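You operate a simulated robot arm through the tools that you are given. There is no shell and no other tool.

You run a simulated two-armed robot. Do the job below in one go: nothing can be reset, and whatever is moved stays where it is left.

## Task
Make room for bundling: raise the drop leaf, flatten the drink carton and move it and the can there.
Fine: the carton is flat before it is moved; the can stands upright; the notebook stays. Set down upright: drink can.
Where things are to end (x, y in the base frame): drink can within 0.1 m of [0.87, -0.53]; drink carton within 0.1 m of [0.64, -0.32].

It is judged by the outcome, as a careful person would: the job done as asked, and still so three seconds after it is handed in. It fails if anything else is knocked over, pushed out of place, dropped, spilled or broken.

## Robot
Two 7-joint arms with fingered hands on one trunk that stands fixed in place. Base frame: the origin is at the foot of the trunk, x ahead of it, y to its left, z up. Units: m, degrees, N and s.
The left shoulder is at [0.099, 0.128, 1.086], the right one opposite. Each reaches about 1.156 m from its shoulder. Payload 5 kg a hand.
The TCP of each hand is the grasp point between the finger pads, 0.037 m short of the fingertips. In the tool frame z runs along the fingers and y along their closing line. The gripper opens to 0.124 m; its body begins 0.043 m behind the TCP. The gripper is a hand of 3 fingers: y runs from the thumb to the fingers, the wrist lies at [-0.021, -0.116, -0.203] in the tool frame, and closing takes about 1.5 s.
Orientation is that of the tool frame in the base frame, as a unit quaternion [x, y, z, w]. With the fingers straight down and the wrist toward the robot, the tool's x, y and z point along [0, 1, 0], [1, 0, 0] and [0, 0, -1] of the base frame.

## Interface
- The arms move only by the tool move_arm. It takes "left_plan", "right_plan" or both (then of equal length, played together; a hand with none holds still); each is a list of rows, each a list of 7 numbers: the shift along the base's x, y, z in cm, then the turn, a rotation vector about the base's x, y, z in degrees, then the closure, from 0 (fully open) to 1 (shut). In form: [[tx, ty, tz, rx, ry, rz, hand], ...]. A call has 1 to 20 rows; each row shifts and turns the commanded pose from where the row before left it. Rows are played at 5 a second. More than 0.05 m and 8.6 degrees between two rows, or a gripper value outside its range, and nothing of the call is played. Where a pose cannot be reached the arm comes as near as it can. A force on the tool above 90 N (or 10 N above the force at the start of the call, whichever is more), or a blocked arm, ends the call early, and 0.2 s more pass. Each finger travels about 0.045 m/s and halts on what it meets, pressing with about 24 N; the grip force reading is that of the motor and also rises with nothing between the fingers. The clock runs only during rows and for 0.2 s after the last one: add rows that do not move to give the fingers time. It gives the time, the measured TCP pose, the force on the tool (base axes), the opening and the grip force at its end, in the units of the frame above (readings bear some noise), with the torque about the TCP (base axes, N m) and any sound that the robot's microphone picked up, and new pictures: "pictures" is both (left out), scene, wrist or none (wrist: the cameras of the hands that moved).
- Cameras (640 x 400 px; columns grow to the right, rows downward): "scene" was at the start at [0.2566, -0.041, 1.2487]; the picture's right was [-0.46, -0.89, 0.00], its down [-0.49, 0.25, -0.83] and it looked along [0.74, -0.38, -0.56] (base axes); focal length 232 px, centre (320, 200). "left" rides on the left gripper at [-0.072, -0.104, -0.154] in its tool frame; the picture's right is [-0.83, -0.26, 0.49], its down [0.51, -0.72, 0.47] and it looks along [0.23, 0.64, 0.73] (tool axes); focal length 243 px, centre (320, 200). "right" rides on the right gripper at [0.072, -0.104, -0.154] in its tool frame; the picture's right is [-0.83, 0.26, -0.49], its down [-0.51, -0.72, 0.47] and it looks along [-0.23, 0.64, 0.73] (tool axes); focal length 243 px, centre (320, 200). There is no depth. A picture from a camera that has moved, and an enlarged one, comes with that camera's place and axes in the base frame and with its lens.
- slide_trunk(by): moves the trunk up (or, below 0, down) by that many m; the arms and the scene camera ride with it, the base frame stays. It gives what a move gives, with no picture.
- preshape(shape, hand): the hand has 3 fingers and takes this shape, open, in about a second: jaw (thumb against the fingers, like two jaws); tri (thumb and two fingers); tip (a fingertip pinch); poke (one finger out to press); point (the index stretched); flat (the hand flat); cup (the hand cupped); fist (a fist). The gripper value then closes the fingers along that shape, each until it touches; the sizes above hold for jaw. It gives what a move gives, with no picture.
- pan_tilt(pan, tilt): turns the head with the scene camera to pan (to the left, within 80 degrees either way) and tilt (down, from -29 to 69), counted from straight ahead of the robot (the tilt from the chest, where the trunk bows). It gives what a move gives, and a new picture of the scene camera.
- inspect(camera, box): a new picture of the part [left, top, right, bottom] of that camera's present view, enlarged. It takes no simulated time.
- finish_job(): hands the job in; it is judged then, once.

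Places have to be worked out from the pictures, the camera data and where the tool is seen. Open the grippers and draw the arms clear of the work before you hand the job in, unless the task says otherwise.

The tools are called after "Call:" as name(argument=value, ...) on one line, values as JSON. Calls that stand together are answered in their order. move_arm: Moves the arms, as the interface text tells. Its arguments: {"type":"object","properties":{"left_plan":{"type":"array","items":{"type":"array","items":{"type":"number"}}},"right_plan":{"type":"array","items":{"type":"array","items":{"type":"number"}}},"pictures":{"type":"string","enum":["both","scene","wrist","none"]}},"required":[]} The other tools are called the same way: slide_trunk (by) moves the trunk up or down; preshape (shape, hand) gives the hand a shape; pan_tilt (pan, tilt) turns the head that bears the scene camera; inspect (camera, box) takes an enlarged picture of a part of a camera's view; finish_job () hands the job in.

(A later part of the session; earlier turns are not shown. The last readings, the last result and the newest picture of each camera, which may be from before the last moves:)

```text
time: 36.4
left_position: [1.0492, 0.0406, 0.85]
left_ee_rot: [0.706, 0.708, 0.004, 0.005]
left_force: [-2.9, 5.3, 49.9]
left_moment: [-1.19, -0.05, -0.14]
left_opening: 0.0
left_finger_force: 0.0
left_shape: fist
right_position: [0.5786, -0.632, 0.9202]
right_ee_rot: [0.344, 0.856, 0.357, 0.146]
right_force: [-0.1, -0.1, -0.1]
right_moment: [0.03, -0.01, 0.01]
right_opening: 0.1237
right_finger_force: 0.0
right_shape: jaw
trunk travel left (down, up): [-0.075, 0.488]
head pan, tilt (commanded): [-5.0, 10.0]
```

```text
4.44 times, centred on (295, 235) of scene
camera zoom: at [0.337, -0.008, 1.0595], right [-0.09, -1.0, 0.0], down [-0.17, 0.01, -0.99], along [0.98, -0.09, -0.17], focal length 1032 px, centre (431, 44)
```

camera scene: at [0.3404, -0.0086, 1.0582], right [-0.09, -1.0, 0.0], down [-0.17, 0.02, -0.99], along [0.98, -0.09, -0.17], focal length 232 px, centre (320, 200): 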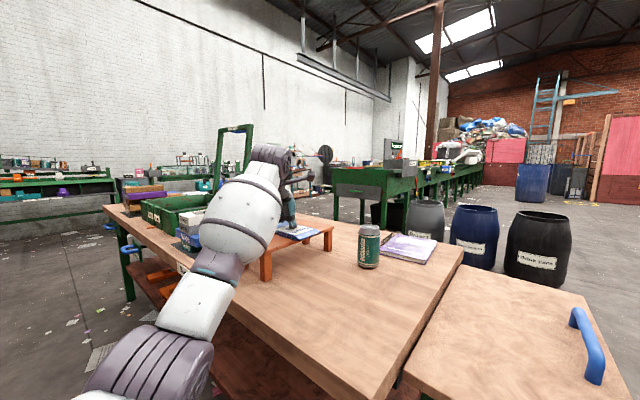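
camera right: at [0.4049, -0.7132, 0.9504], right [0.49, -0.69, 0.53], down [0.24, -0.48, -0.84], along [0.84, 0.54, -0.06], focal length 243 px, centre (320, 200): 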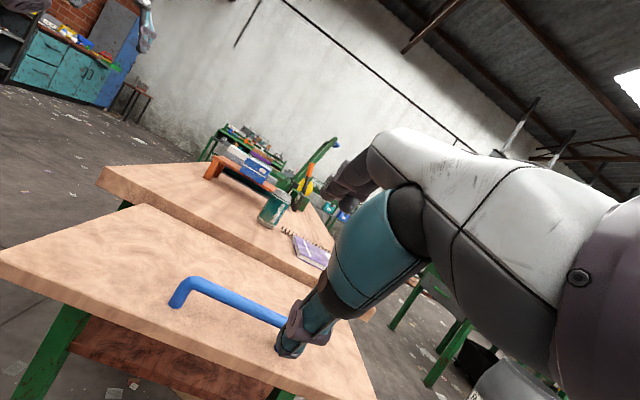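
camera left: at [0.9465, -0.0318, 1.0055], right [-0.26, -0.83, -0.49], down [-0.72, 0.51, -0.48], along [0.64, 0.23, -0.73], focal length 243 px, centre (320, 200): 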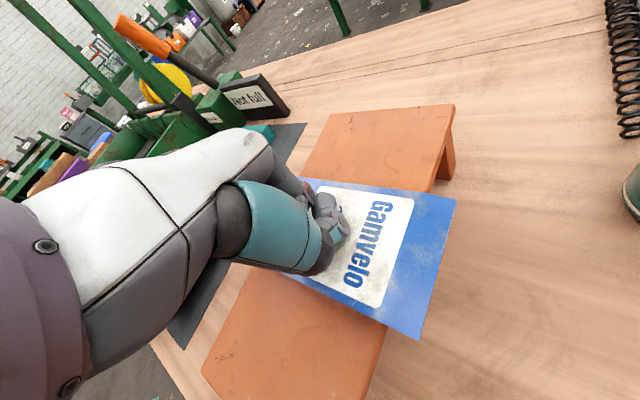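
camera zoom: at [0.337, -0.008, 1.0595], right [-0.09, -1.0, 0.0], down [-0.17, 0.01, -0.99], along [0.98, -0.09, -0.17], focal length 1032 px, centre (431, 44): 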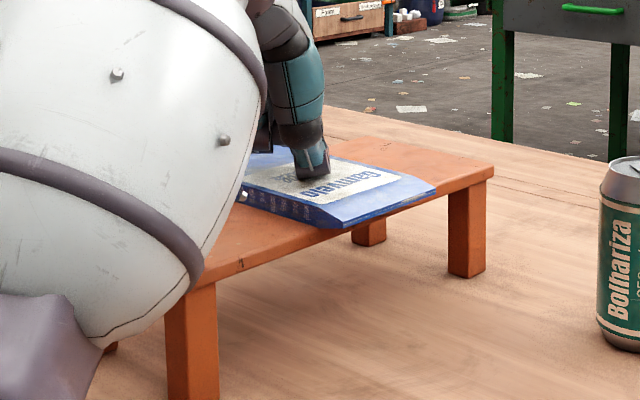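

Carton is bottomed out (50 N, no further travel) and flat. I lift the fist straight up and back.

Call:
move_arm(left_plan=[[0, 0, 1, 0, 0, 0, 1], [0, 0, 2, 0, 0, 0, 1], [0, 0, 4, 0, 0, 0, 1], [0, 0, 4, 0, 0, 0, 1], [-2, 0, 4, 0, 0, 0, 1], [-3.5, 1, 3, 0, 0, 0, 1], [-3.5, 1, 2, 0, 0, 0, 1], [-4, 1, 1, 0, 0, 0, 1], [-4, 1, 0, 0, 0, 0, 1], [-4, 1, 0, 0, 0, 0, 1]], pictures="both")

Call:
pan_tilt(pan=-8, tilt=25)

Call:
inspect(camera="left", box=[250, 100, 450, 260])

Call:
inspect(camera="scene", box=[200, 80, 400, 220])

```text
time: 38.6
left_position: [0.8419, 0.0898, 1.0488]
left_ee_rot: [0.707, 0.708, 0.0, 0.0]
left_force: [-0.5, -0.1, -0.1]
left_moment: [0.0, 0.0, 0.04]
left_opening: 0.0003
left_finger_force: 0.0
left_shape: fist
right_position: [0.5834, -0.6321, 0.9163]
right_ee_rot: [0.345, 0.857, 0.356, 0.143]
right_force: [-0.3, 1.2, -0.2]
right_moment: [0.0, 0.01, -0.01]
right_opening: 0.1237
right_finger_force: 0.1
right_shape: jaw
trunk travel left (down, up): [-0.075, 0.488]
head pan, tilt (commanded): [-5.0, 10.0]
camera scene: at [0.3425, -0.0084, 1.0575], right [-0.09, -1.0, 0.0], down [-0.17, 0.01, -0.98], along [0.98, -0.09, -0.17], focal length 232 px, centre (320, 200)
camera left: at [0.7374, 0.0169, 1.2027], right [-0.26, -0.83, -0.49], down [-0.72, 0.51, -0.47], along [0.64, 0.23, -0.73], focal length 243 px, centre (320, 200)
```

scene: 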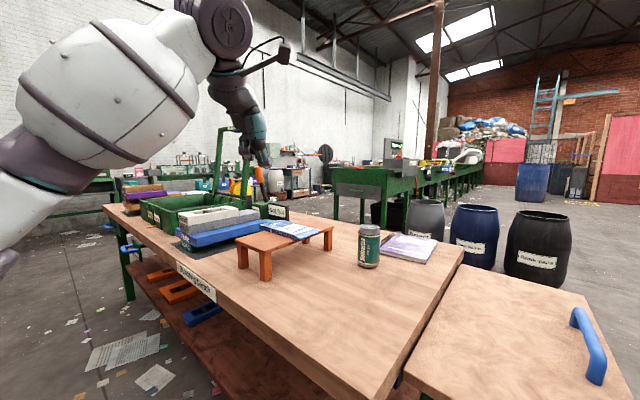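
left: 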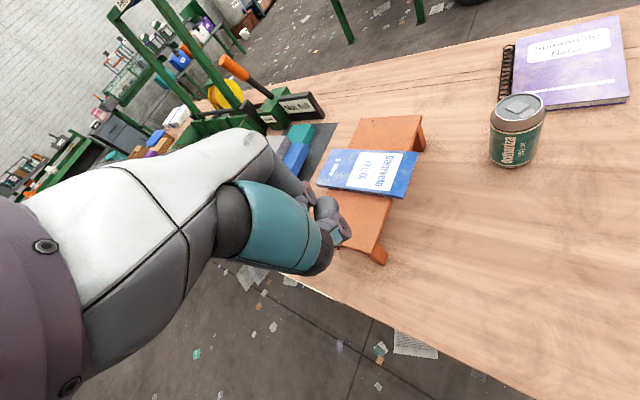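

```text
time: 39.4
left_position: [0.8429, 0.0897, 1.0491]
left_ee_rot: [0.707, 0.707, 0.0, 0.0]
left_force: [0.4, -0.6, -0.4]
left_moment: [0.03, -0.02, 0.03]
left_opening: 0.0
left_finger_force: 0.0
left_shape: fist
right_position: [0.5844, -0.6331, 0.9156]
right_ee_rot: [0.345, 0.857, 0.355, 0.143]
right_force: [0.0, -0.1, 0.1]
right_moment: [0.0, -0.03, 0.0]
right_opening: 0.1238
right_finger_force: 0.2
right_shape: jaw
trunk travel left (down, up): [-0.075, 0.488]
head pan, tilt (commanded): [-8.0, 25.0]
camera scene: at [0.3418, -0.013, 1.0329], right [-0.14, -0.99, 0.0], down [-0.42, 0.06, -0.91], along [0.9, -0.13, -0.42], focal length 232 px, centre (320, 200)
```

scene: 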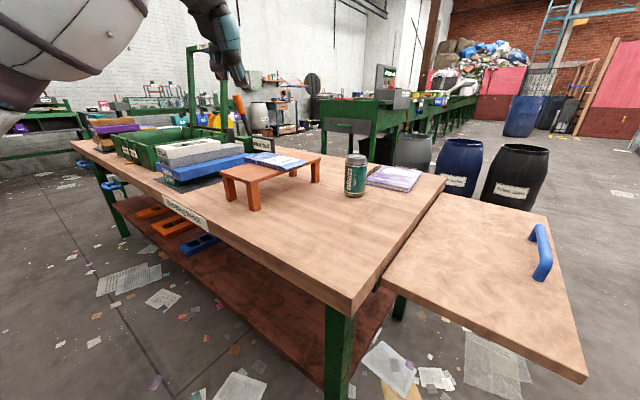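

```text
2.50 times, centred on (350, 180) of left
camera zoom: at [0.7385, 0.017, 1.2028], right [-0.26, -0.83, -0.49], down [-0.72, 0.51, -0.47], along [0.64, 0.23, -0.73], focal length 606 px, centre (245, 250)
```

zoom: 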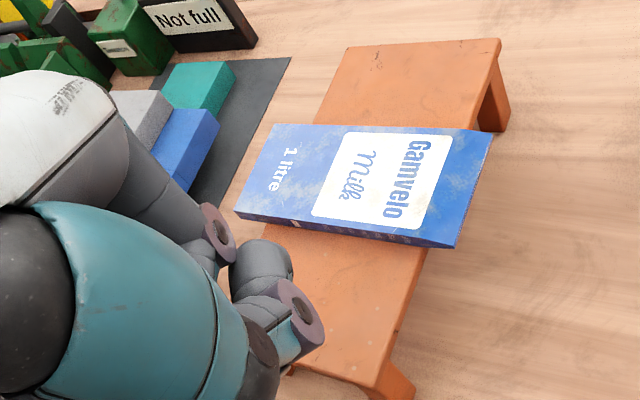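

```text
2.86 times, centred on (300, 150) of scene
camera zoom: at [0.3418, -0.013, 1.0329], right [-0.14, -0.99, 0.0], down [-0.42, 0.06, -0.91], along [0.9, -0.13, -0.42], focal length 663 px, centre (377, 343)
```

zoom: 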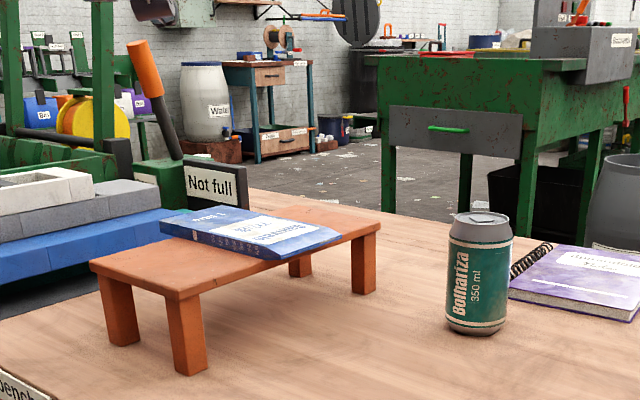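

The carton is now a flat slab (~0.19 × 0.094 × 0.01 m) centred near (1.067, 0.028) on the riser. Next I do the can with the right hand; I first zoom in to fix its position and the table height.

Call:
inspect(camera="left", box=[440, 60, 600, 190])

Call:
inspect(camera="scene", box=[310, 130, 450, 230])

Call:
inspect(camera="right", box=[60, 120, 400, 380])

```text
3.08 times, centred on (520, 125) of left
camera zoom: at [0.7385, 0.017, 1.2028], right [-0.26, -0.83, -0.49], down [-0.72, 0.51, -0.47], along [0.64, 0.23, -0.73], focal length 746 px, centre (-295, 431)
```

zoom: 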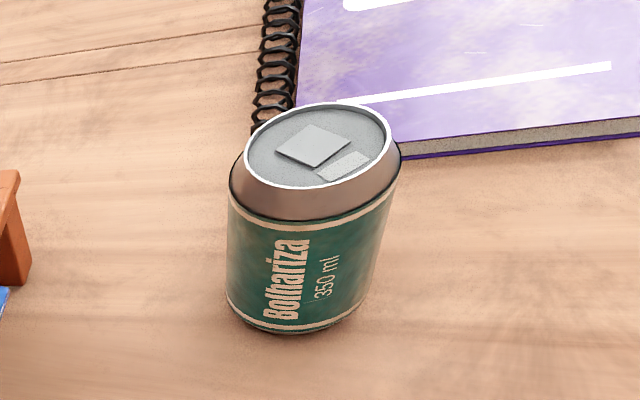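

```text
4.00 times, centred on (380, 180) of scene
camera zoom: at [0.3418, -0.013, 1.0329], right [-0.14, -0.99, 0.0], down [-0.42, 0.06, -0.91], along [0.9, -0.13, -0.42], focal length 929 px, centre (80, 280)
```

zoom: 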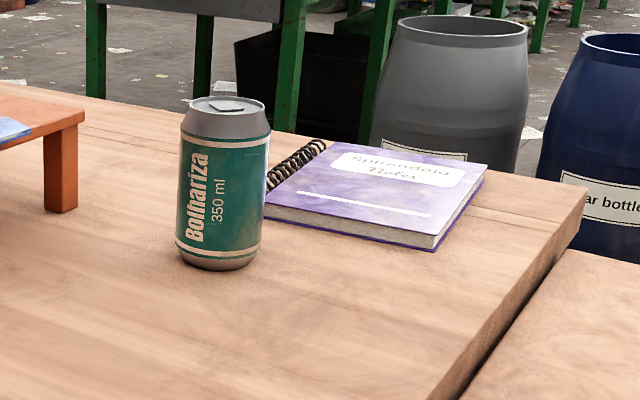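

```text
1.54 times, centred on (230, 250) of right
camera zoom: at [0.4051, -0.7132, 0.9499], right [0.48, -0.69, 0.53], down [0.24, -0.48, -0.84], along [0.84, 0.54, -0.06], focal length 373 px, centre (458, 123)
```

zoom: 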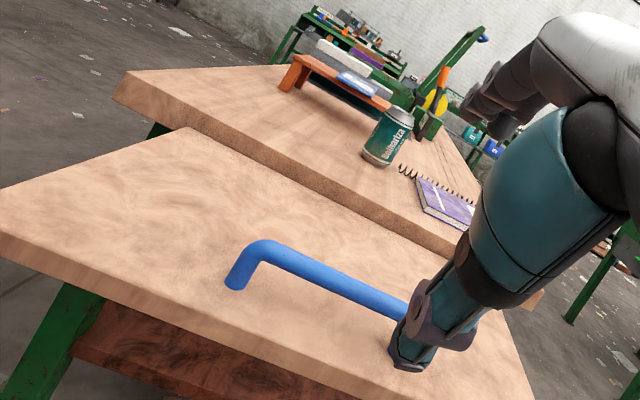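

Refined: can axis at about (0.990,-0.215), top z≈0.862, table z≈0.745 (so the leaf, z≈0.70, sits a step lower). I bring the right hand vertical above the can with open fingers, closing line along the table's long direction (clear of the notebook), and draw the left arm back.

Call:
move_arm(right_plan=[[3.12, 3.21, 0.65, -5.41, 5.2, 0, 0], [3.12, 3.21, 0.65, -5.41, 5.2, 0, 0], [3.12, 3.21, 0.65, -5.41, 5.2, 0, 0], [3.12, 3.21, 0.65, -5.41, 5.2, 0, 0], [3.12, 3.21, 0.65, -5.41, 5.2, 0, 0], [3.12, 3.21, 0.65, -5.41, 5.2, 0, 0], [3.12, 3.21, 0.65, 0, 0, 0, 0], [3.12, 3.21, 0.65, 0, 0, 0, 0], [3.12, 3.21, 0.65, 0, 0, 0, 0], [3.12, 3.21, 0.65, 0, 0, 0, 0], [3.12, 3.21, 0.65, 0, 0, 0, 0], [3.12, 3.21, 0.65, 0, 0, 0, 0], [3.1, 3.2, 0.6, 0, 0, 0, 0], [0, 0, 0, 0, 0, 0, 0]], left_plan=[[-1.8, 1.2, 0, 0, 0, 0, 1], [-1.8, 1.2, 0, 0, 0, 0, 1], [-1.8, 1.2, 0, 0, 0, 0, 1], [-1.8, 1.2, 0, 0, 0, 0, 1], [-1.8, 1.2, 0, 0, 0, 0, 1], [-1.8, 1.2, 0, 0, 0, 0, 1], [-1.8, 1.2, 0, 0, 0, 0, 1], [-1.8, 1.2, 0, 0, 0, 0, 1], [-1.8, 1.2, 0, 0, 0, 0, 1], [-1.8, 1.2, 0, 0, 0, 0, 1], [-1.8, 1.2, 0, 0, 0, 0, 1], [-1.8, 1.2, 0, 0, 0, 0, 1], [-1.8, 1.2, 0, 0, 0, 0, 1], [0, 0, 0, 0, 0, 0, 1]], pictures="both")

```text
time: 42.4
left_position: [0.6106, 0.2451, 1.0498]
left_ee_rot: [0.707, 0.707, 0.0, 0.0]
left_force: [0.1, 0.2, 0.0]
left_moment: [0.01, -0.04, 0.0]
left_opening: 0.0001
left_finger_force: 0.0
left_shape: fist
right_position: [0.9929, -0.2159, 1.0008]
right_ee_rot: [0.374, 0.927, 0.0, 0.0]
right_force: [1.4, -0.2, 0.7]
right_moment: [0.01, 0.01, 0.02]
right_opening: 0.1239
right_finger_force: 0.1
right_shape: jaw
trunk travel left (down, up): [-0.075, 0.488]
head pan, tilt (commanded): [-8.0, 25.0]
camera scene: at [0.342, -0.0136, 1.0327], right [-0.14, -0.99, 0.0], down [-0.42, 0.06, -0.91], along [0.9, -0.13, -0.42], focal length 232 px, centre (320, 200)
camera right: at [0.867, -0.2409, 1.1536], right [0.78, -0.39, 0.49], down [-0.14, -0.87, -0.47], along [0.61, 0.3, -0.73], focal length 243 px, centre (320, 200)
camera left: at [0.5062, 0.1737, 1.2044], right [-0.26, -0.83, -0.49], down [-0.72, 0.51, -0.47], along [0.64, 0.23, -0.73], focal length 243 px, centre (320, 200)
```

scene: 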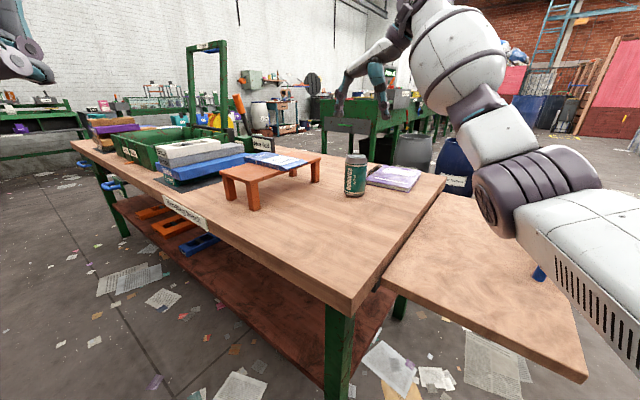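
right: 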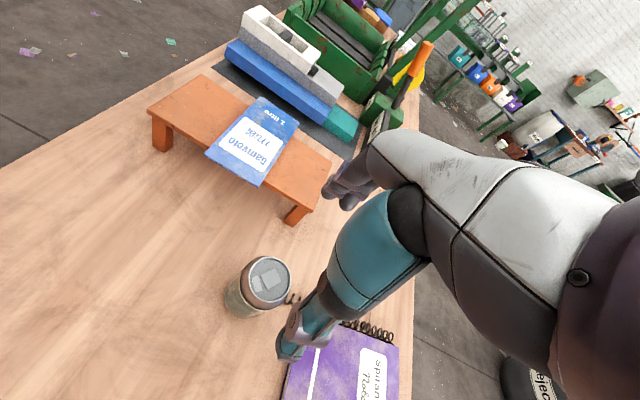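
left: 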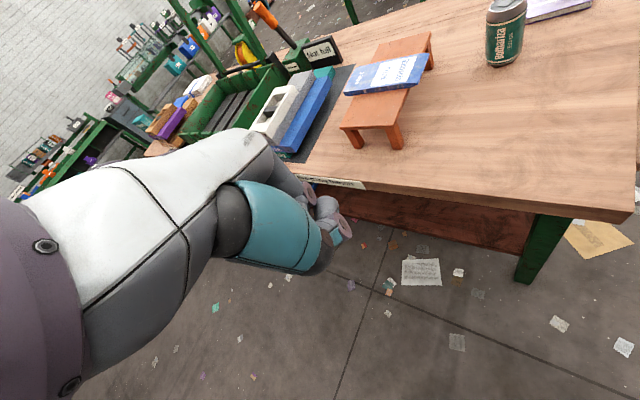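

The hand is above the can. I zoom the wrist view to check the can's offset from the grasp axis.

Call:
inspect(camera="right", box=[200, 220, 360, 340])

Call:
inspect(camera="scene", box=[310, 50, 450, 210])

```text
3.33 times, centred on (280, 280) of right
camera zoom: at [0.867, -0.2409, 1.1536], right [0.78, -0.39, 0.49], down [-0.14, -0.87, -0.47], along [0.61, 0.3, -0.73], focal length 809 px, centre (453, -67)
```

zoom: 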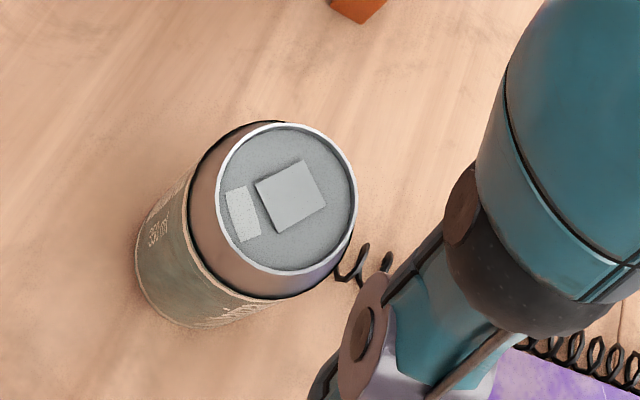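

```text
2.50 times, centred on (380, 130) of scene
camera zoom: at [0.342, -0.0136, 1.0327], right [-0.14, -0.99, 0.0], down [-0.42, 0.06, -0.91], along [0.9, -0.13, -0.42], focal length 580 px, centre (170, 375)
```

zoom: 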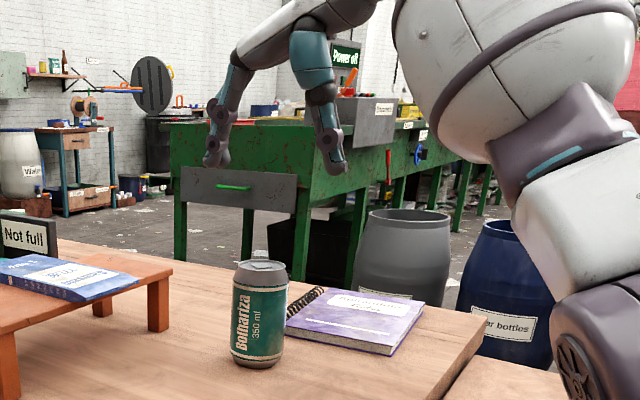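

Can axis confirmed at (0.987,-0.214). I shift half a centimetre and descend until the fingertips straddle the top of the can.

Call:
move_arm(right_plan=[[-0.5, 0.2, -2, 0, 0, 0, 0], [0, 0, -4, 0, 0, 0, 0], [0, 0, -4, 0, 0, 0, 0], [0, 0, -2, 0, 0, 0, 0], [0, 0, 0, 0, 0, 0, 0]], pictures="both")

Call:
inspect(camera="right", box=[200, 140, 400, 360])

Call:
inspect(camera="scene", box=[310, 50, 450, 210])

```text
time: 43.6
left_position: [0.6104, 0.2464, 1.0506]
left_ee_rot: [0.708, 0.707, 0.0, 0.0]
left_force: [0.9, 0.2, 0.7]
left_moment: [0.02, 0.03, 0.01]
left_opening: 0.0
left_finger_force: 0.1
left_shape: fist
right_position: [0.986, -0.2164, 0.8839]
right_ee_rot: [0.373, 0.928, 0.002, 0.001]
right_force: [-0.7, 0.9, -0.3]
right_moment: [0.01, -0.03, -0.02]
right_opening: 0.1238
right_finger_force: 0.0
right_shape: jaw
trunk travel left (down, up): [-0.075, 0.488]
head pan, tilt (commanded): [-8.0, 25.0]
camera scene: at [0.3416, -0.013, 1.033], right [-0.14, -0.99, 0.0], down [-0.42, 0.06, -0.91], along [0.9, -0.13, -0.42], focal length 232 px, centre (320, 200)
camera right: at [0.86, -0.2402, 1.0354], right [0.78, -0.39, 0.49], down [-0.14, -0.87, -0.47], along [0.61, 0.3, -0.73], focal length 243 px, centre (320, 200)
```

scene: 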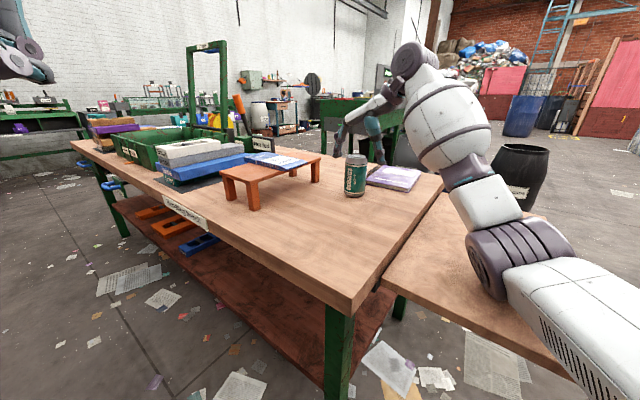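
right: 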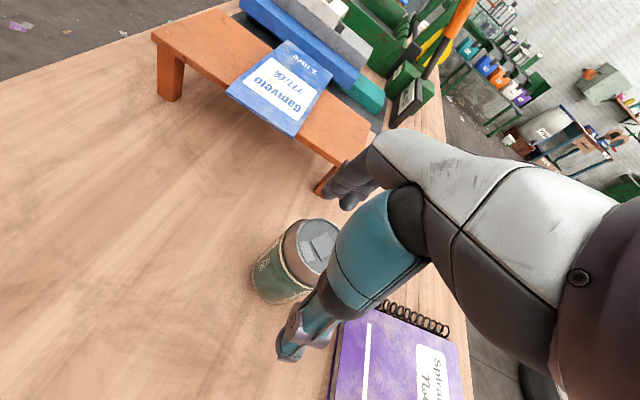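

```text
1.82 times, centred on (300, 250) of right
camera zoom: at [0.86, -0.2402, 1.0354], right [0.78, -0.39, 0.49], down [-0.14, -0.87, -0.47], along [0.61, 0.3, -0.73], focal length 441 px, centre (356, 109)
```

zoom: 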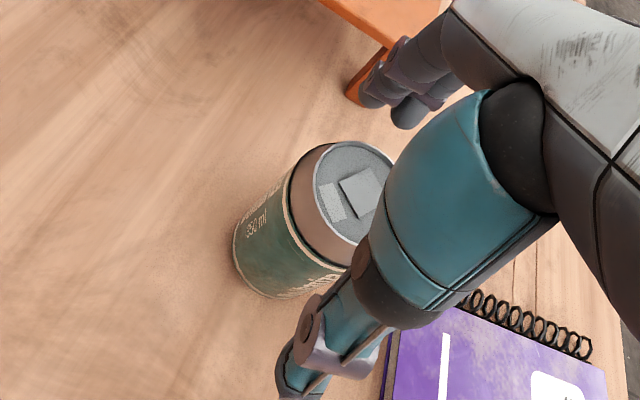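

```text
2.50 times, centred on (380, 130) of scene
camera zoom: at [0.3416, -0.013, 1.033], right [-0.14, -0.99, 0.0], down [-0.42, 0.06, -0.91], along [0.9, -0.13, -0.42], focal length 580 px, centre (170, 375)
```

zoom: 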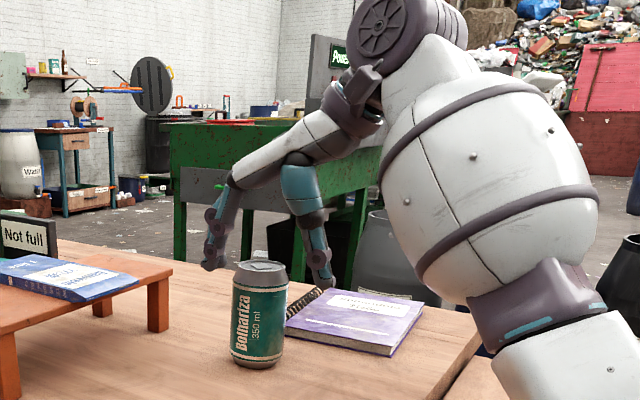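

Fingers straddle the can properly. I descend to TCP z≈0.83 and close on it.

Call:
move_arm(right_plan=[[0, 0, -2, 0, 0, 0, 0], [0, 0, -2, 0, 0, 0, 0], [0, 0, -1.3, 0, 0, 0, 0], [0, 0, 0, 0, 0, 0, 0], [0, 0, 0, 0, 0, 0, 0.3], [0, 0, 0, 0, 0, 0, 0.5], [0, 0, 0, 0, 0, 0, 0.7], [0, 0, 0, 0, 0, 0, 0.9], [0, 0, 0, 0, 0, 0, 1], [0, 0, 0, 0, 0, 0, 1], [0, 0, 0, 0, 0, 0, 1]], pictures="both")

Call:
inspect(camera="scene", box=[310, 80, 450, 220])

```text
time: 46.0
left_position: [0.6115, 0.2455, 1.05]
left_ee_rot: [0.707, 0.707, -0.001, 0.001]
left_force: [0.8, -0.1, 0.2]
left_moment: [-0.03, 0.05, 0.02]
left_opening: 0.0001
left_finger_force: 0.0
left_shape: fist
right_position: [0.9865, -0.2135, 0.828]
right_ee_rot: [0.374, 0.927, 0.0, 0.0]
right_force: [-0.1, 0.5, 0.2]
right_moment: [0.02, 0.0, 0.0]
right_opening: 0.0577
right_finger_force: 24.0
right_shape: jaw
trunk travel left (down, up): [-0.075, 0.488]
head pan, tilt (commanded): [-8.0, 25.0]
camera scene: at [0.3419, -0.0132, 1.0328], right [-0.14, -0.99, 0.0], down [-0.42, 0.06, -0.91], along [0.9, -0.13, -0.42], focal length 232 px, centre (320, 200)
camera right: at [0.8601, -0.2381, 0.981], right [0.78, -0.39, 0.49], down [-0.14, -0.87, -0.47], along [0.61, 0.3, -0.73], focal length 243 px, centre (320, 200)
```

scene: 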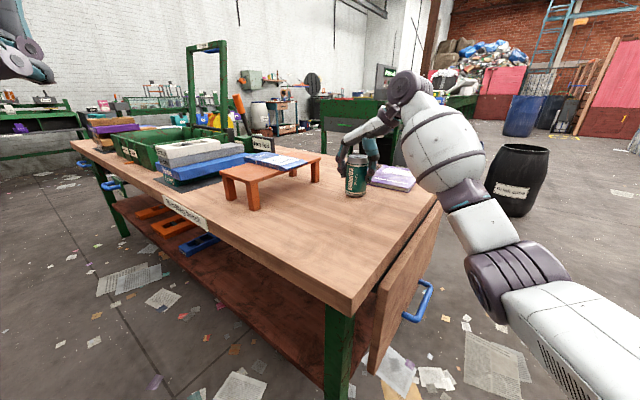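
right: 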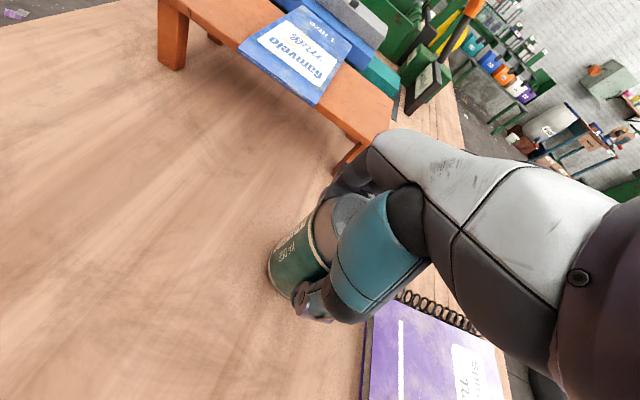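

```text
2.86 times, centred on (380, 150) of scene
camera zoom: at [0.3419, -0.0132, 1.0328], right [-0.14, -0.99, 0.0], down [-0.42, 0.06, -0.91], along [0.9, -0.13, -0.42], focal length 663 px, centre (149, 343)
```

zoom: 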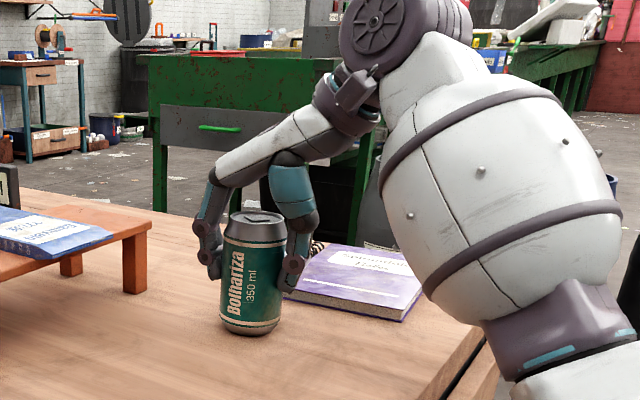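

The can is gripped, but the leaf has dropped again: my right elbow, riding low over it, must have pushed it out of its detent. I release the can where it stands, retreat upward, and will re-raise the leaf, then work with the trunk high so the elbow stays clear.

Call:
move_arm(right_plan=[[0, 0, 0, 0, 0, 0, 0.6], [0, 0, 0, 0, 0, 0, 0.3], [0, 0, 0, 0, 0, 0, 0], [0, 0, 0, 0, 0, 0, 0], [0, 0, 0, 0, 0, 0, 0], [0, 0, 2, 0, 0, 0, 0], [0, 0, 4, 0, 0, 0, 0], [0, 0, 4, 0, 0, 0, 0], [0, 0, 4, 0, 0, 0, 0], [0, 0, 3, 0, 0, 0, 0]], pictures="both")

Call:
inspect(camera="scene", box=[300, 100, 500, 400])

```text
time: 48.2
left_position: [0.6094, 0.247, 1.0497]
left_ee_rot: [0.707, 0.707, -0.001, 0.0]
left_force: [-0.2, 0.6, 0.3]
left_moment: [-0.02, -0.02, 0.03]
left_opening: 0.0
left_finger_force: 0.1
left_shape: fist
right_position: [0.988, -0.2148, 1.0001]
right_ee_rot: [0.374, 0.927, 0.001, 0.0]
right_force: [0.4, 0.3, 0.0]
right_moment: [0.0, 0.03, 0.01]
right_opening: 0.1237
right_finger_force: 0.0
right_shape: jaw
trunk travel left (down, up): [-0.075, 0.488]
head pan, tilt (commanded): [-8.0, 25.0]
camera scene: at [0.3412, -0.0128, 1.0331], right [-0.14, -0.99, 0.0], down [-0.42, 0.06, -0.91], along [0.9, -0.13, -0.42], focal length 232 px, centre (320, 200)
camera right: at [0.8617, -0.2401, 1.1535], right [0.78, -0.39, 0.49], down [-0.13, -0.87, -0.47], along [0.61, 0.3, -0.73], focal length 243 px, centre (320, 200)
```

scene: 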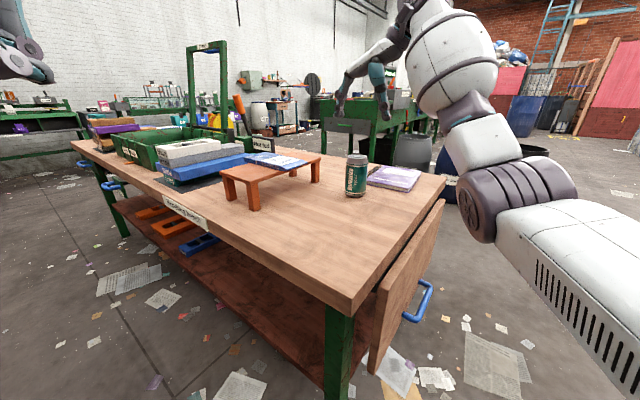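
right: 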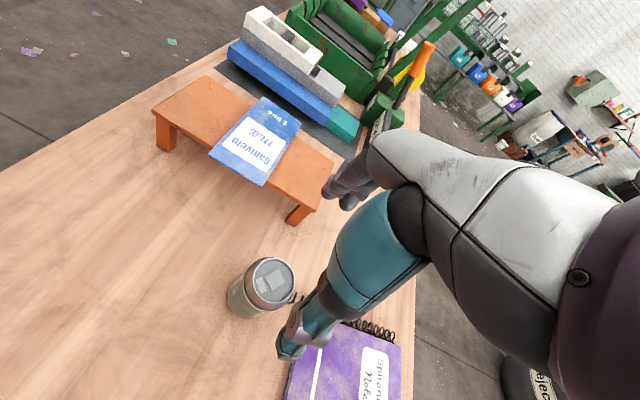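

```text
1.33 times, centred on (400, 250) of scene
camera zoom: at [0.3412, -0.0128, 1.0331], right [-0.14, -0.99, 0.0], down [-0.42, 0.06, -0.91], along [0.9, -0.13, -0.42], focal length 310 px, centre (213, 133)
```

zoom: 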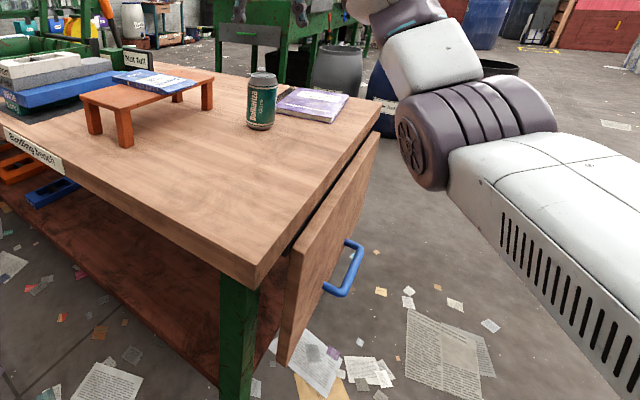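

The leaf hangs as at the start; can and notebook are undisturbed. I bring the right hand back out over the floor side, pitched 45° again, toward the handle.

Call:
move_arm(right_plan=[[-3.1, -3.2, -0.55, 0, 0, 0, 0], [-3.1, -3.2, -0.55, 0, 0, 0, 0], [-3.1, -3.2, -0.55, 0, 0, 0, 0], [-3.1, -3.2, -0.55, 0, 0, 0, 0], [-3.1, -3.2, -0.55, 0, 0, 0, 0], [-3.1, -3.2, -0.55, 0, 0, 0, 0], [-3.1, -3.2, -0.55, 0, 0, 0, 0], [-3.1, -3.2, -0.55, 5.41, -5.2, 0, 0], [-3.1, -3.2, -0.55, 5.41, -5.2, 0, 0], [-3.1, -3.2, -0.55, 5.41, -5.2, 0, 0], [-3.1, -3.2, -0.55, 5.41, -5.2, 0, 0], [-3.1, -3.2, -0.55, 5.41, -5.2, 0, 0], [-3.1, -3.2, -0.55, 5.41, -5.2, 0, 0], [0, 0, 0, 0, 0, 0, 0]], pictures="none")

Call:
pan_tilt(pan=-25, tilt=42)

```text
time: 51.2
left_position: [0.6114, 0.2463, 1.0497]
left_ee_rot: [0.707, 0.707, -0.001, 0.0]
left_force: [1.1, 0.4, 0.6]
left_moment: [0.0, 0.02, 0.01]
left_opening: 0.0
left_finger_force: 0.1
left_shape: fist
right_position: [0.583, -0.6309, 0.9264]
right_ee_rot: [0.345, 0.857, 0.356, 0.142]
right_force: [1.2, -0.8, 0.8]
right_moment: [-0.02, -0.03, -0.01]
right_opening: 0.1238
right_finger_force: 0.0
right_shape: jaw
trunk travel left (down, up): [-0.075, 0.488]
head pan, tilt (commanded): [-8.0, 25.0]
```

```text
time: 52.0
left_position: [0.6101, 0.2457, 1.0491]
left_ee_rot: [0.707, 0.708, 0.0, 0.0]
left_force: [0.8, -0.2, -0.7]
left_moment: [-0.01, 0.0, 0.01]
left_opening: 0.0
left_finger_force: 0.0
left_shape: fist
right_position: [0.5846, -0.6287, 0.9266]
right_ee_rot: [0.346, 0.856, 0.356, 0.143]
right_force: [0.1, 0.8, -0.4]
right_moment: [0.02, 0.0, 0.01]
right_opening: 0.1238
right_finger_force: 0.0
right_shape: jaw
trunk travel left (down, up): [-0.075, 0.488]
head pan, tilt (commanded): [-25.0, 42.0]
camera scene: at [0.3265, -0.0356, 1.0066], right [-0.42, -0.91, 0.0], down [-0.61, 0.28, -0.74], along [0.67, -0.31, -0.67], focal length 232 px, centre (320, 200)
```

scene: 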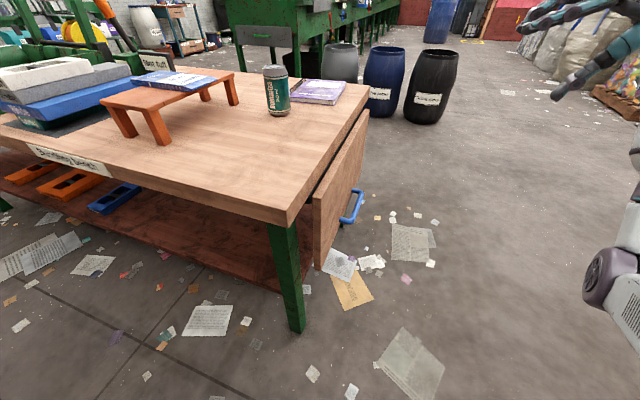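

I descend to the handle again along the same path as before, closing the fingers to ~5 cm on the way.

Call:
move_arm(right_plan=[[1.51, 1.55, -3.82, 0, 0, 0, 0], [1.51, 1.55, -3.82, 0, 0, 0, 0], [1.51, 1.55, -3.82, 0, 0, 0, 0], [1.51, 1.55, -3.82, 0, 0, 0, 0], [1.51, 1.55, -3.82, 0, 0, 0, 0], [1.51, 1.55, -3.82, 0, 0, 0, 0.3], [1.51, 1.55, -3.82, 0, 0, 0, 0.6], [1.51, 1.55, -3.82, 0, 0, 0, 0.6], [1.51, 1.55, -3.82, 0, 0, 0, 0.6], [1.51, 1.55, -3.82, 0, 0, 0, 0.6], [0.98, 0.95, -1.41, 0, 0, 0, 0.6], [0.98, 0.95, -1.41, 0, 0, 0, 0.6], [0.98, 0.95, -1.41, 0, 0, 0, 0.6], [0.98, 0.95, -1.41, 0, 0, 0, 0.6], [0, 0, 0, 0, 0, 0, 0.68]], pictures="both")

Call:
inspect(camera="right", box=[180, 130, 400, 340])

```text
time: 55.2
left_position: [0.6107, 0.2463, 1.0504]
left_ee_rot: [0.707, 0.707, 0.0, 0.0]
left_force: [-0.5, -0.4, -0.4]
left_moment: [0.01, 0.02, -0.02]
left_opening: 0.0001
left_finger_force: 0.1
left_shape: fist
right_position: [0.7735, -0.4364, 0.4863]
right_ee_rot: [0.345, 0.857, 0.356, 0.142]
right_force: [-0.3, -0.5, 0.7]
right_moment: [0.02, 0.04, 0.0]
right_opening: 0.0398
right_finger_force: 0.0
right_shape: jaw
trunk travel left (down, up): [-0.075, 0.488]
head pan, tilt (commanded): [-25.0, 42.0]
camera scene: at [0.3263, -0.0355, 1.0066], right [-0.42, -0.91, 0.0], down [-0.61, 0.28, -0.74], along [0.67, -0.31, -0.67], focal length 232 px, centre (320, 200)
camera right: at [0.5934, -0.5178, 0.5222], right [0.48, -0.69, 0.53], down [0.24, -0.48, -0.84], along [0.84, 0.54, -0.06], focal length 243 px, centre (320, 200)
```

scene: 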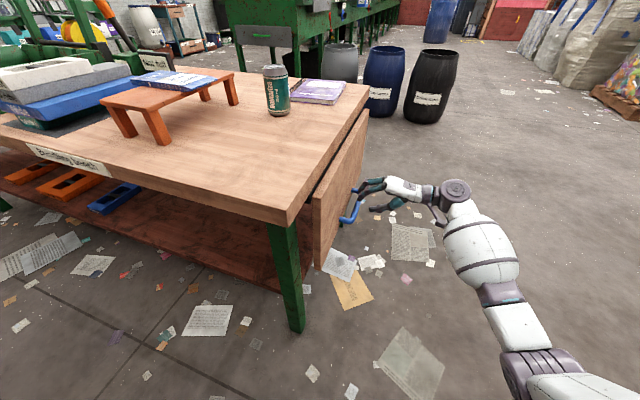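
right: 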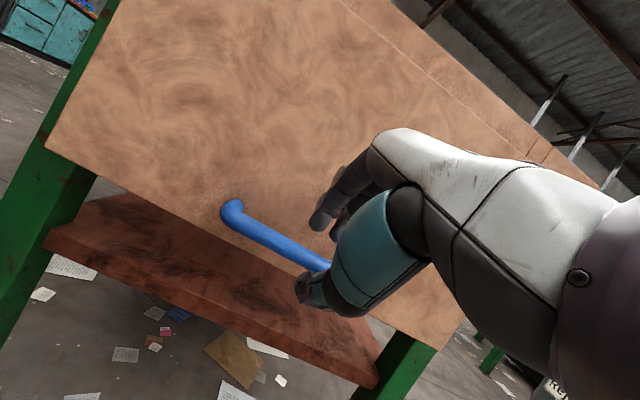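

```text
1.90 times, centred on (290, 235) of right
camera zoom: at [0.5934, -0.5178, 0.5222], right [0.48, -0.69, 0.53], down [0.24, -0.48, -0.84], along [0.84, 0.54, -0.06], focal length 462 px, centre (377, 133)
```

zoom: 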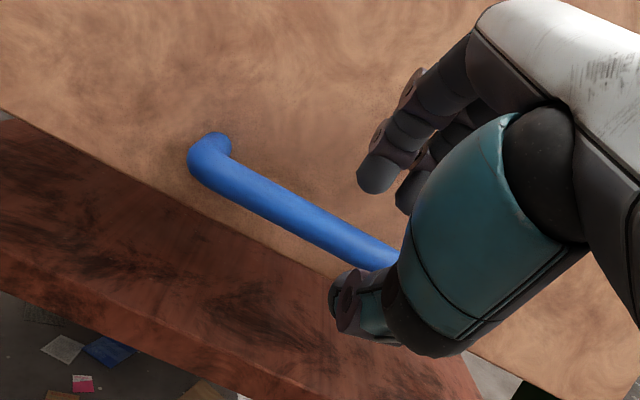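

Aligned as before. I advance the last 3–4 cm and close on the bar.

Call:
move_arm(right_plan=[[0.6, 0.7, 0.1, 0, 0, 0, 0.68], [0.7, 0.8, -0.6, 0, 0, 0, 0.68], [0.6, 0.65, -0.9, 0, 0, 0, 0.68], [0.5, 0.5, -0.8, 0, 0, 0, 0.68], [0.5, 0.52, -0.8, 0, 0, 0, 0.68], [0, 0, 0, 0, 0, 0, 0.68], [0, 0, 0, 0, 0, 0, 1], [0, 0, 0, 0, 0, 0, 1], [0, 0, 0, 0, 0, 0, 1], [0, 0, 0, 0, 0, 0, 1], [0, 0, 0, 0, 0, 0, 1]], pictures="wrist")

Call:
inspect(camera="right", box=[180, 130, 400, 340])

```text
time: 57.6
left_position: [0.6126, 0.2448, 1.0485]
left_ee_rot: [0.707, 0.708, -0.001, -0.002]
left_force: [1.0, -0.2, 0.7]
left_moment: [-0.01, 0.05, 0.03]
left_opening: 0.0
left_finger_force: 0.0
left_shape: fist
right_position: [0.8039, -0.4056, 0.4527]
right_ee_rot: [0.346, 0.857, 0.355, 0.14]
right_force: [-12.3, -9.4, -22.4]
right_moment: [-0.16, 0.14, 0.01]
right_opening: 0.0087
right_finger_force: 24.3
right_shape: jaw
trunk travel left (down, up): [-0.075, 0.488]
head pan, tilt (commanded): [-25.0, 42.0]
camera right: at [0.6245, -0.4869, 0.4886], right [0.49, -0.69, 0.53], down [0.24, -0.48, -0.85], along [0.84, 0.54, -0.07], focal length 243 px, centre (320, 200)
```

right: 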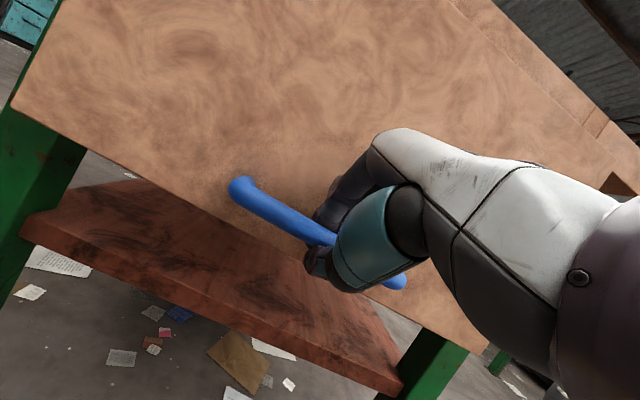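

```text
1.90 times, centred on (290, 235) of right
camera zoom: at [0.6245, -0.4869, 0.4886], right [0.49, -0.69, 0.53], down [0.24, -0.48, -0.85], along [0.84, 0.54, -0.07], focal length 462 px, centre (377, 133)
```

zoom: 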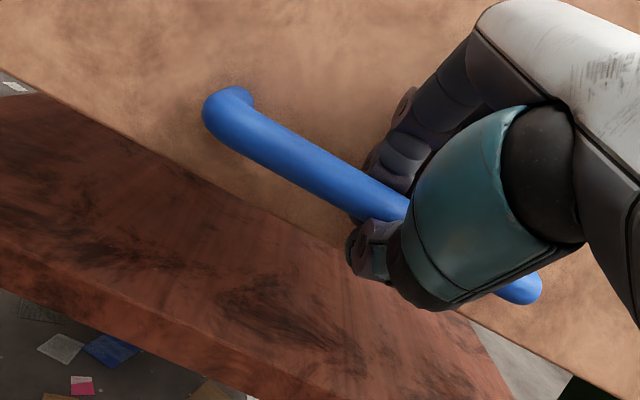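

Gripped again. I raise along the corrected arc (larger radius) – first half.

Call:
move_arm(right_plan=[[-1.89, -1.97, 0.7, 0, 0, 0, 1], [-1.71, -1.78, 1.31, 0, 0, 0, 1], [-1.6, -1.67, 1.56, 0, 0, 0, 1], [-1.48, -1.54, 1.79, 0, 0, 0, 1], [-1.35, -1.4, 2.0, 0, 0, 0, 1], [-1.19, -1.23, 2.19, 0, 0, 0, 1], [-1.02, -1.06, 2.36, 0, 0, 0, 1], [0, 0, 0, 0, 0, 0, 1]], pictures="scene")

```text
time: 59.4
left_position: [0.6118, 0.2442, 1.05]
left_ee_rot: [0.707, 0.707, 0.0, -0.002]
left_force: [-0.5, 0.0, 0.8]
left_moment: [0.01, 0.0, 0.0]
left_opening: 0.0
left_finger_force: 0.0
left_shape: fist
right_position: [0.7008, -0.5144, 0.5746]
right_ee_rot: [0.345, 0.857, 0.357, 0.141]
right_force: [-27.2, -17.4, -27.2]
right_moment: [-0.54, 0.59, 0.07]
right_opening: 0.0085
right_finger_force: 24.3
right_shape: jaw
trunk travel left (down, up): [-0.075, 0.488]
head pan, tilt (commanded): [-25.0, 42.0]
camera scene: at [0.3272, -0.038, 1.0061], right [-0.42, -0.91, 0.0], down [-0.61, 0.28, -0.74], along [0.67, -0.31, -0.67], focal length 232 px, centre (320, 200)
```

scene: 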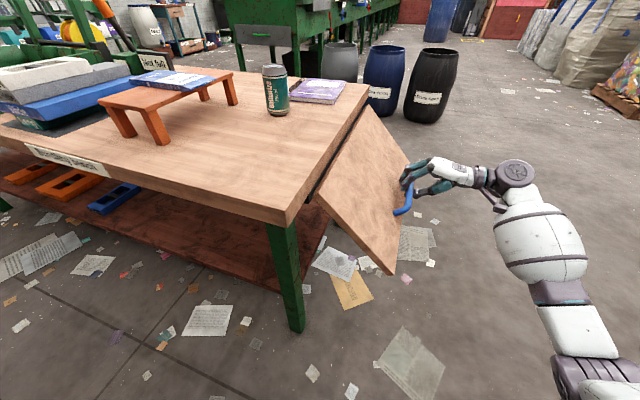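

Halfway, forces moderate. I continue to level.

Call:
move_arm(right_plan=[[-0.92, -0.96, 2.51, 0, 0, 0, 1], [-0.73, -0.76, 2.61, 0, 0, 0, 1], [-0.53, -0.55, 2.7, 0, 0, 0, 1], [-0.27, -0.28, 2.76, 0, 0, 0, 1], [-0.07, -0.07, 2.78, 0, 0, 0, 1], [0.1, 0.11, 2.32, 0, 0, 0, 1], [0, 0, 0, 0, 0, 0, 1]], pictures="both")

Call:
inspect(camera="scene", box=[270, 60, 500, 240])

Call:
inspect(camera="right", box=[180, 130, 440, 330])

```text
time: 61.0
left_position: [0.6114, 0.2467, 1.0502]
left_ee_rot: [0.708, 0.707, 0.0, 0.0]
left_force: [0.1, 0.5, 1.0]
left_moment: [-0.01, -0.03, 0.03]
left_opening: 0.0001
left_finger_force: 0.1
left_shape: fist
right_position: [0.6775, -0.5388, 0.7357]
right_ee_rot: [0.346, 0.856, 0.356, 0.144]
right_force: [0.5, 1.1, 2.7]
right_moment: [0.06, 0.0, 0.03]
right_opening: 0.0074
right_finger_force: 23.8
right_shape: jaw
trunk travel left (down, up): [-0.075, 0.488]
head pan, tilt (commanded): [-25.0, 42.0]
camera scene: at [0.3263, -0.0354, 1.0066], right [-0.42, -0.91, 0.0], down [-0.61, 0.28, -0.74], along [0.67, -0.31, -0.67], focal length 232 px, centre (320, 200)
camera right: at [0.4977, -0.6196, 0.7693], right [0.48, -0.69, 0.53], down [0.24, -0.48, -0.84], along [0.84, 0.54, -0.06], focal length 243 px, centre (320, 200)
```

scene: 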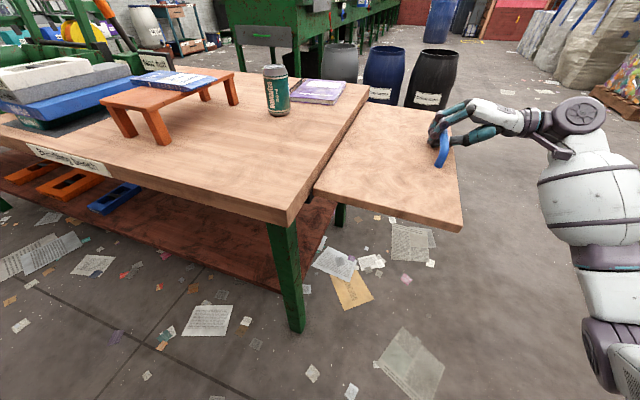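
right: 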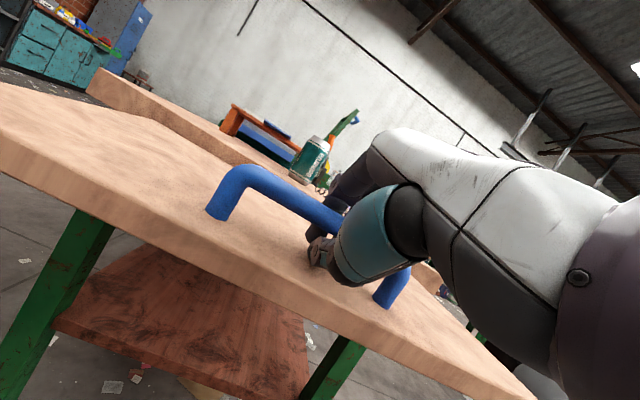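

```text
2.22 times, centred on (385, 150) of scene
camera zoom: at [0.3263, -0.0354, 1.0066], right [-0.42, -0.91, 0.0], down [-0.61, 0.28, -0.74], along [0.67, -0.31, -0.67], focal length 516 px, centre (176, 311)
```

zoom: 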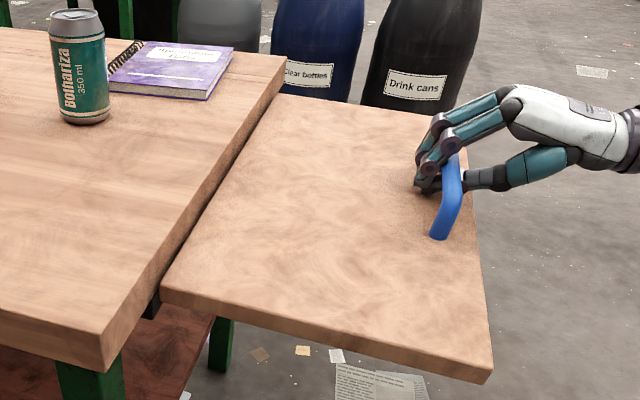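

```text
2.00 times, centred on (310, 230) of right
camera zoom: at [0.4977, -0.6196, 0.7693], right [0.48, -0.69, 0.53], down [0.24, -0.48, -0.84], along [0.84, 0.54, -0.06], focal length 485 px, centre (340, 140)
```

zoom: 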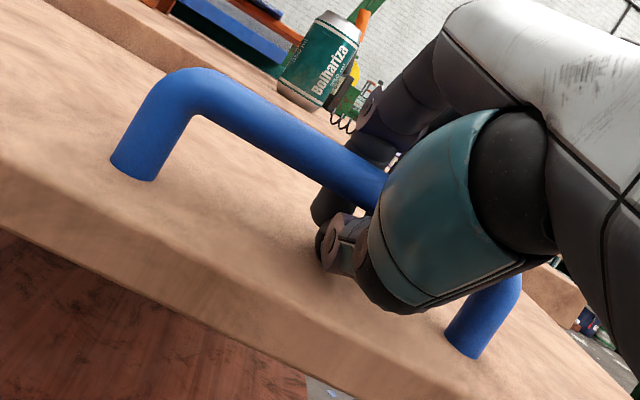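

The leaf is level again and self-held (no load on the hand). I release as before but rising a bit more while opening, then withdraw along the finger axis.

Call:
move_arm(right_plan=[[0, 0, 0.5, 0, 0, 0, 0.85], [0, 0, 0.6, 0, 0, 0, 0.78], [-0.2, -0.2, 0.6, 0, 0, 0, 0.74], [-0.3, -0.31, 0.5, 0, 0, 0, 0.73], [-0.49, -0.51, 0.7, 0, 0, 0, 0.73], [-0.69, -0.72, 1.0, 0, 0, 0, 0.73], [-0.98, -1.02, 1.41, 0, 0, 0, 0.73], [-0.98, -1.02, 1.41, 0, 0, 0, 0.73], [-0.98, -1.02, 1.41, 0, 0, 0, 0.7], [-1.2, -1.3, 2, 0, 0, 0, 0.5], [-1.2, -1.3, 2.5, 0, 0, 0, 0.3], [-1.2, -1.3, 3, 0, 0, 0, 0.1], [-1.2, -1.3, 3, 0, 0, 0, 0]], pictures="both")

Call:
inspect(camera="scene", box=[270, 60, 500, 240])

```text
time: 63.8
left_position: [0.6103, 0.2467, 1.0496]
left_ee_rot: [0.707, 0.707, 0.0, 0.0]
left_force: [0.5, -0.3, -0.5]
left_moment: [-0.03, -0.01, 0.02]
left_opening: 0.0001
left_finger_force: 0.1
left_shape: fist
right_position: [0.5819, -0.636, 0.9207]
right_ee_rot: [0.345, 0.857, 0.355, 0.142]
right_force: [-0.2, -0.2, -0.1]
right_moment: [0.0, 0.04, 0.03]
right_opening: 0.1195
right_finger_force: 0.0
right_shape: jaw
trunk travel left (down, up): [-0.075, 0.488]
head pan, tilt (commanded): [-25.0, 42.0]
camera scene: at [0.326, -0.0353, 1.0067], right [-0.42, -0.91, 0.0], down [-0.61, 0.28, -0.74], along [0.67, -0.31, -0.67], focal length 232 px, centre (320, 200)
camera right: at [0.4019, -0.718, 0.9547], right [0.48, -0.69, 0.53], down [0.24, -0.48, -0.84], along [0.84, 0.54, -0.06], focal length 243 px, centre (320, 200)
```

scene: 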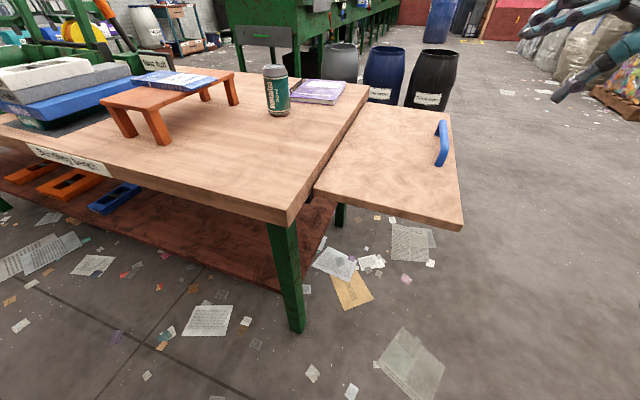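
right: 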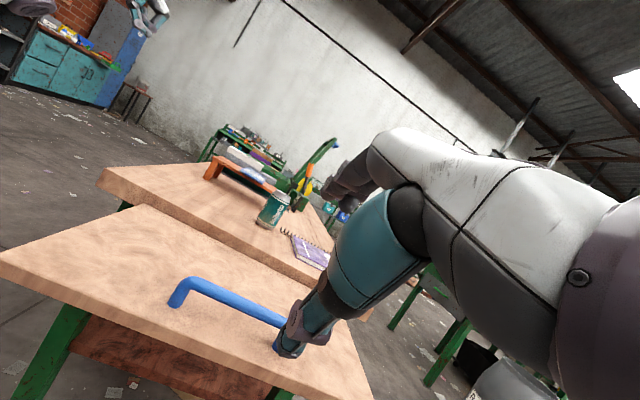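

```text
2.22 times, centred on (385, 150) of scene
camera zoom: at [0.326, -0.0353, 1.0067], right [-0.42, -0.91, 0.0], down [-0.61, 0.28, -0.74], along [0.67, -0.31, -0.67], focal length 516 px, centre (176, 311)
```

zoom: 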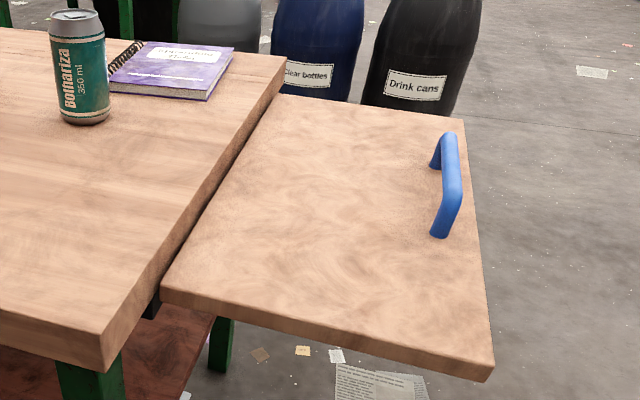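

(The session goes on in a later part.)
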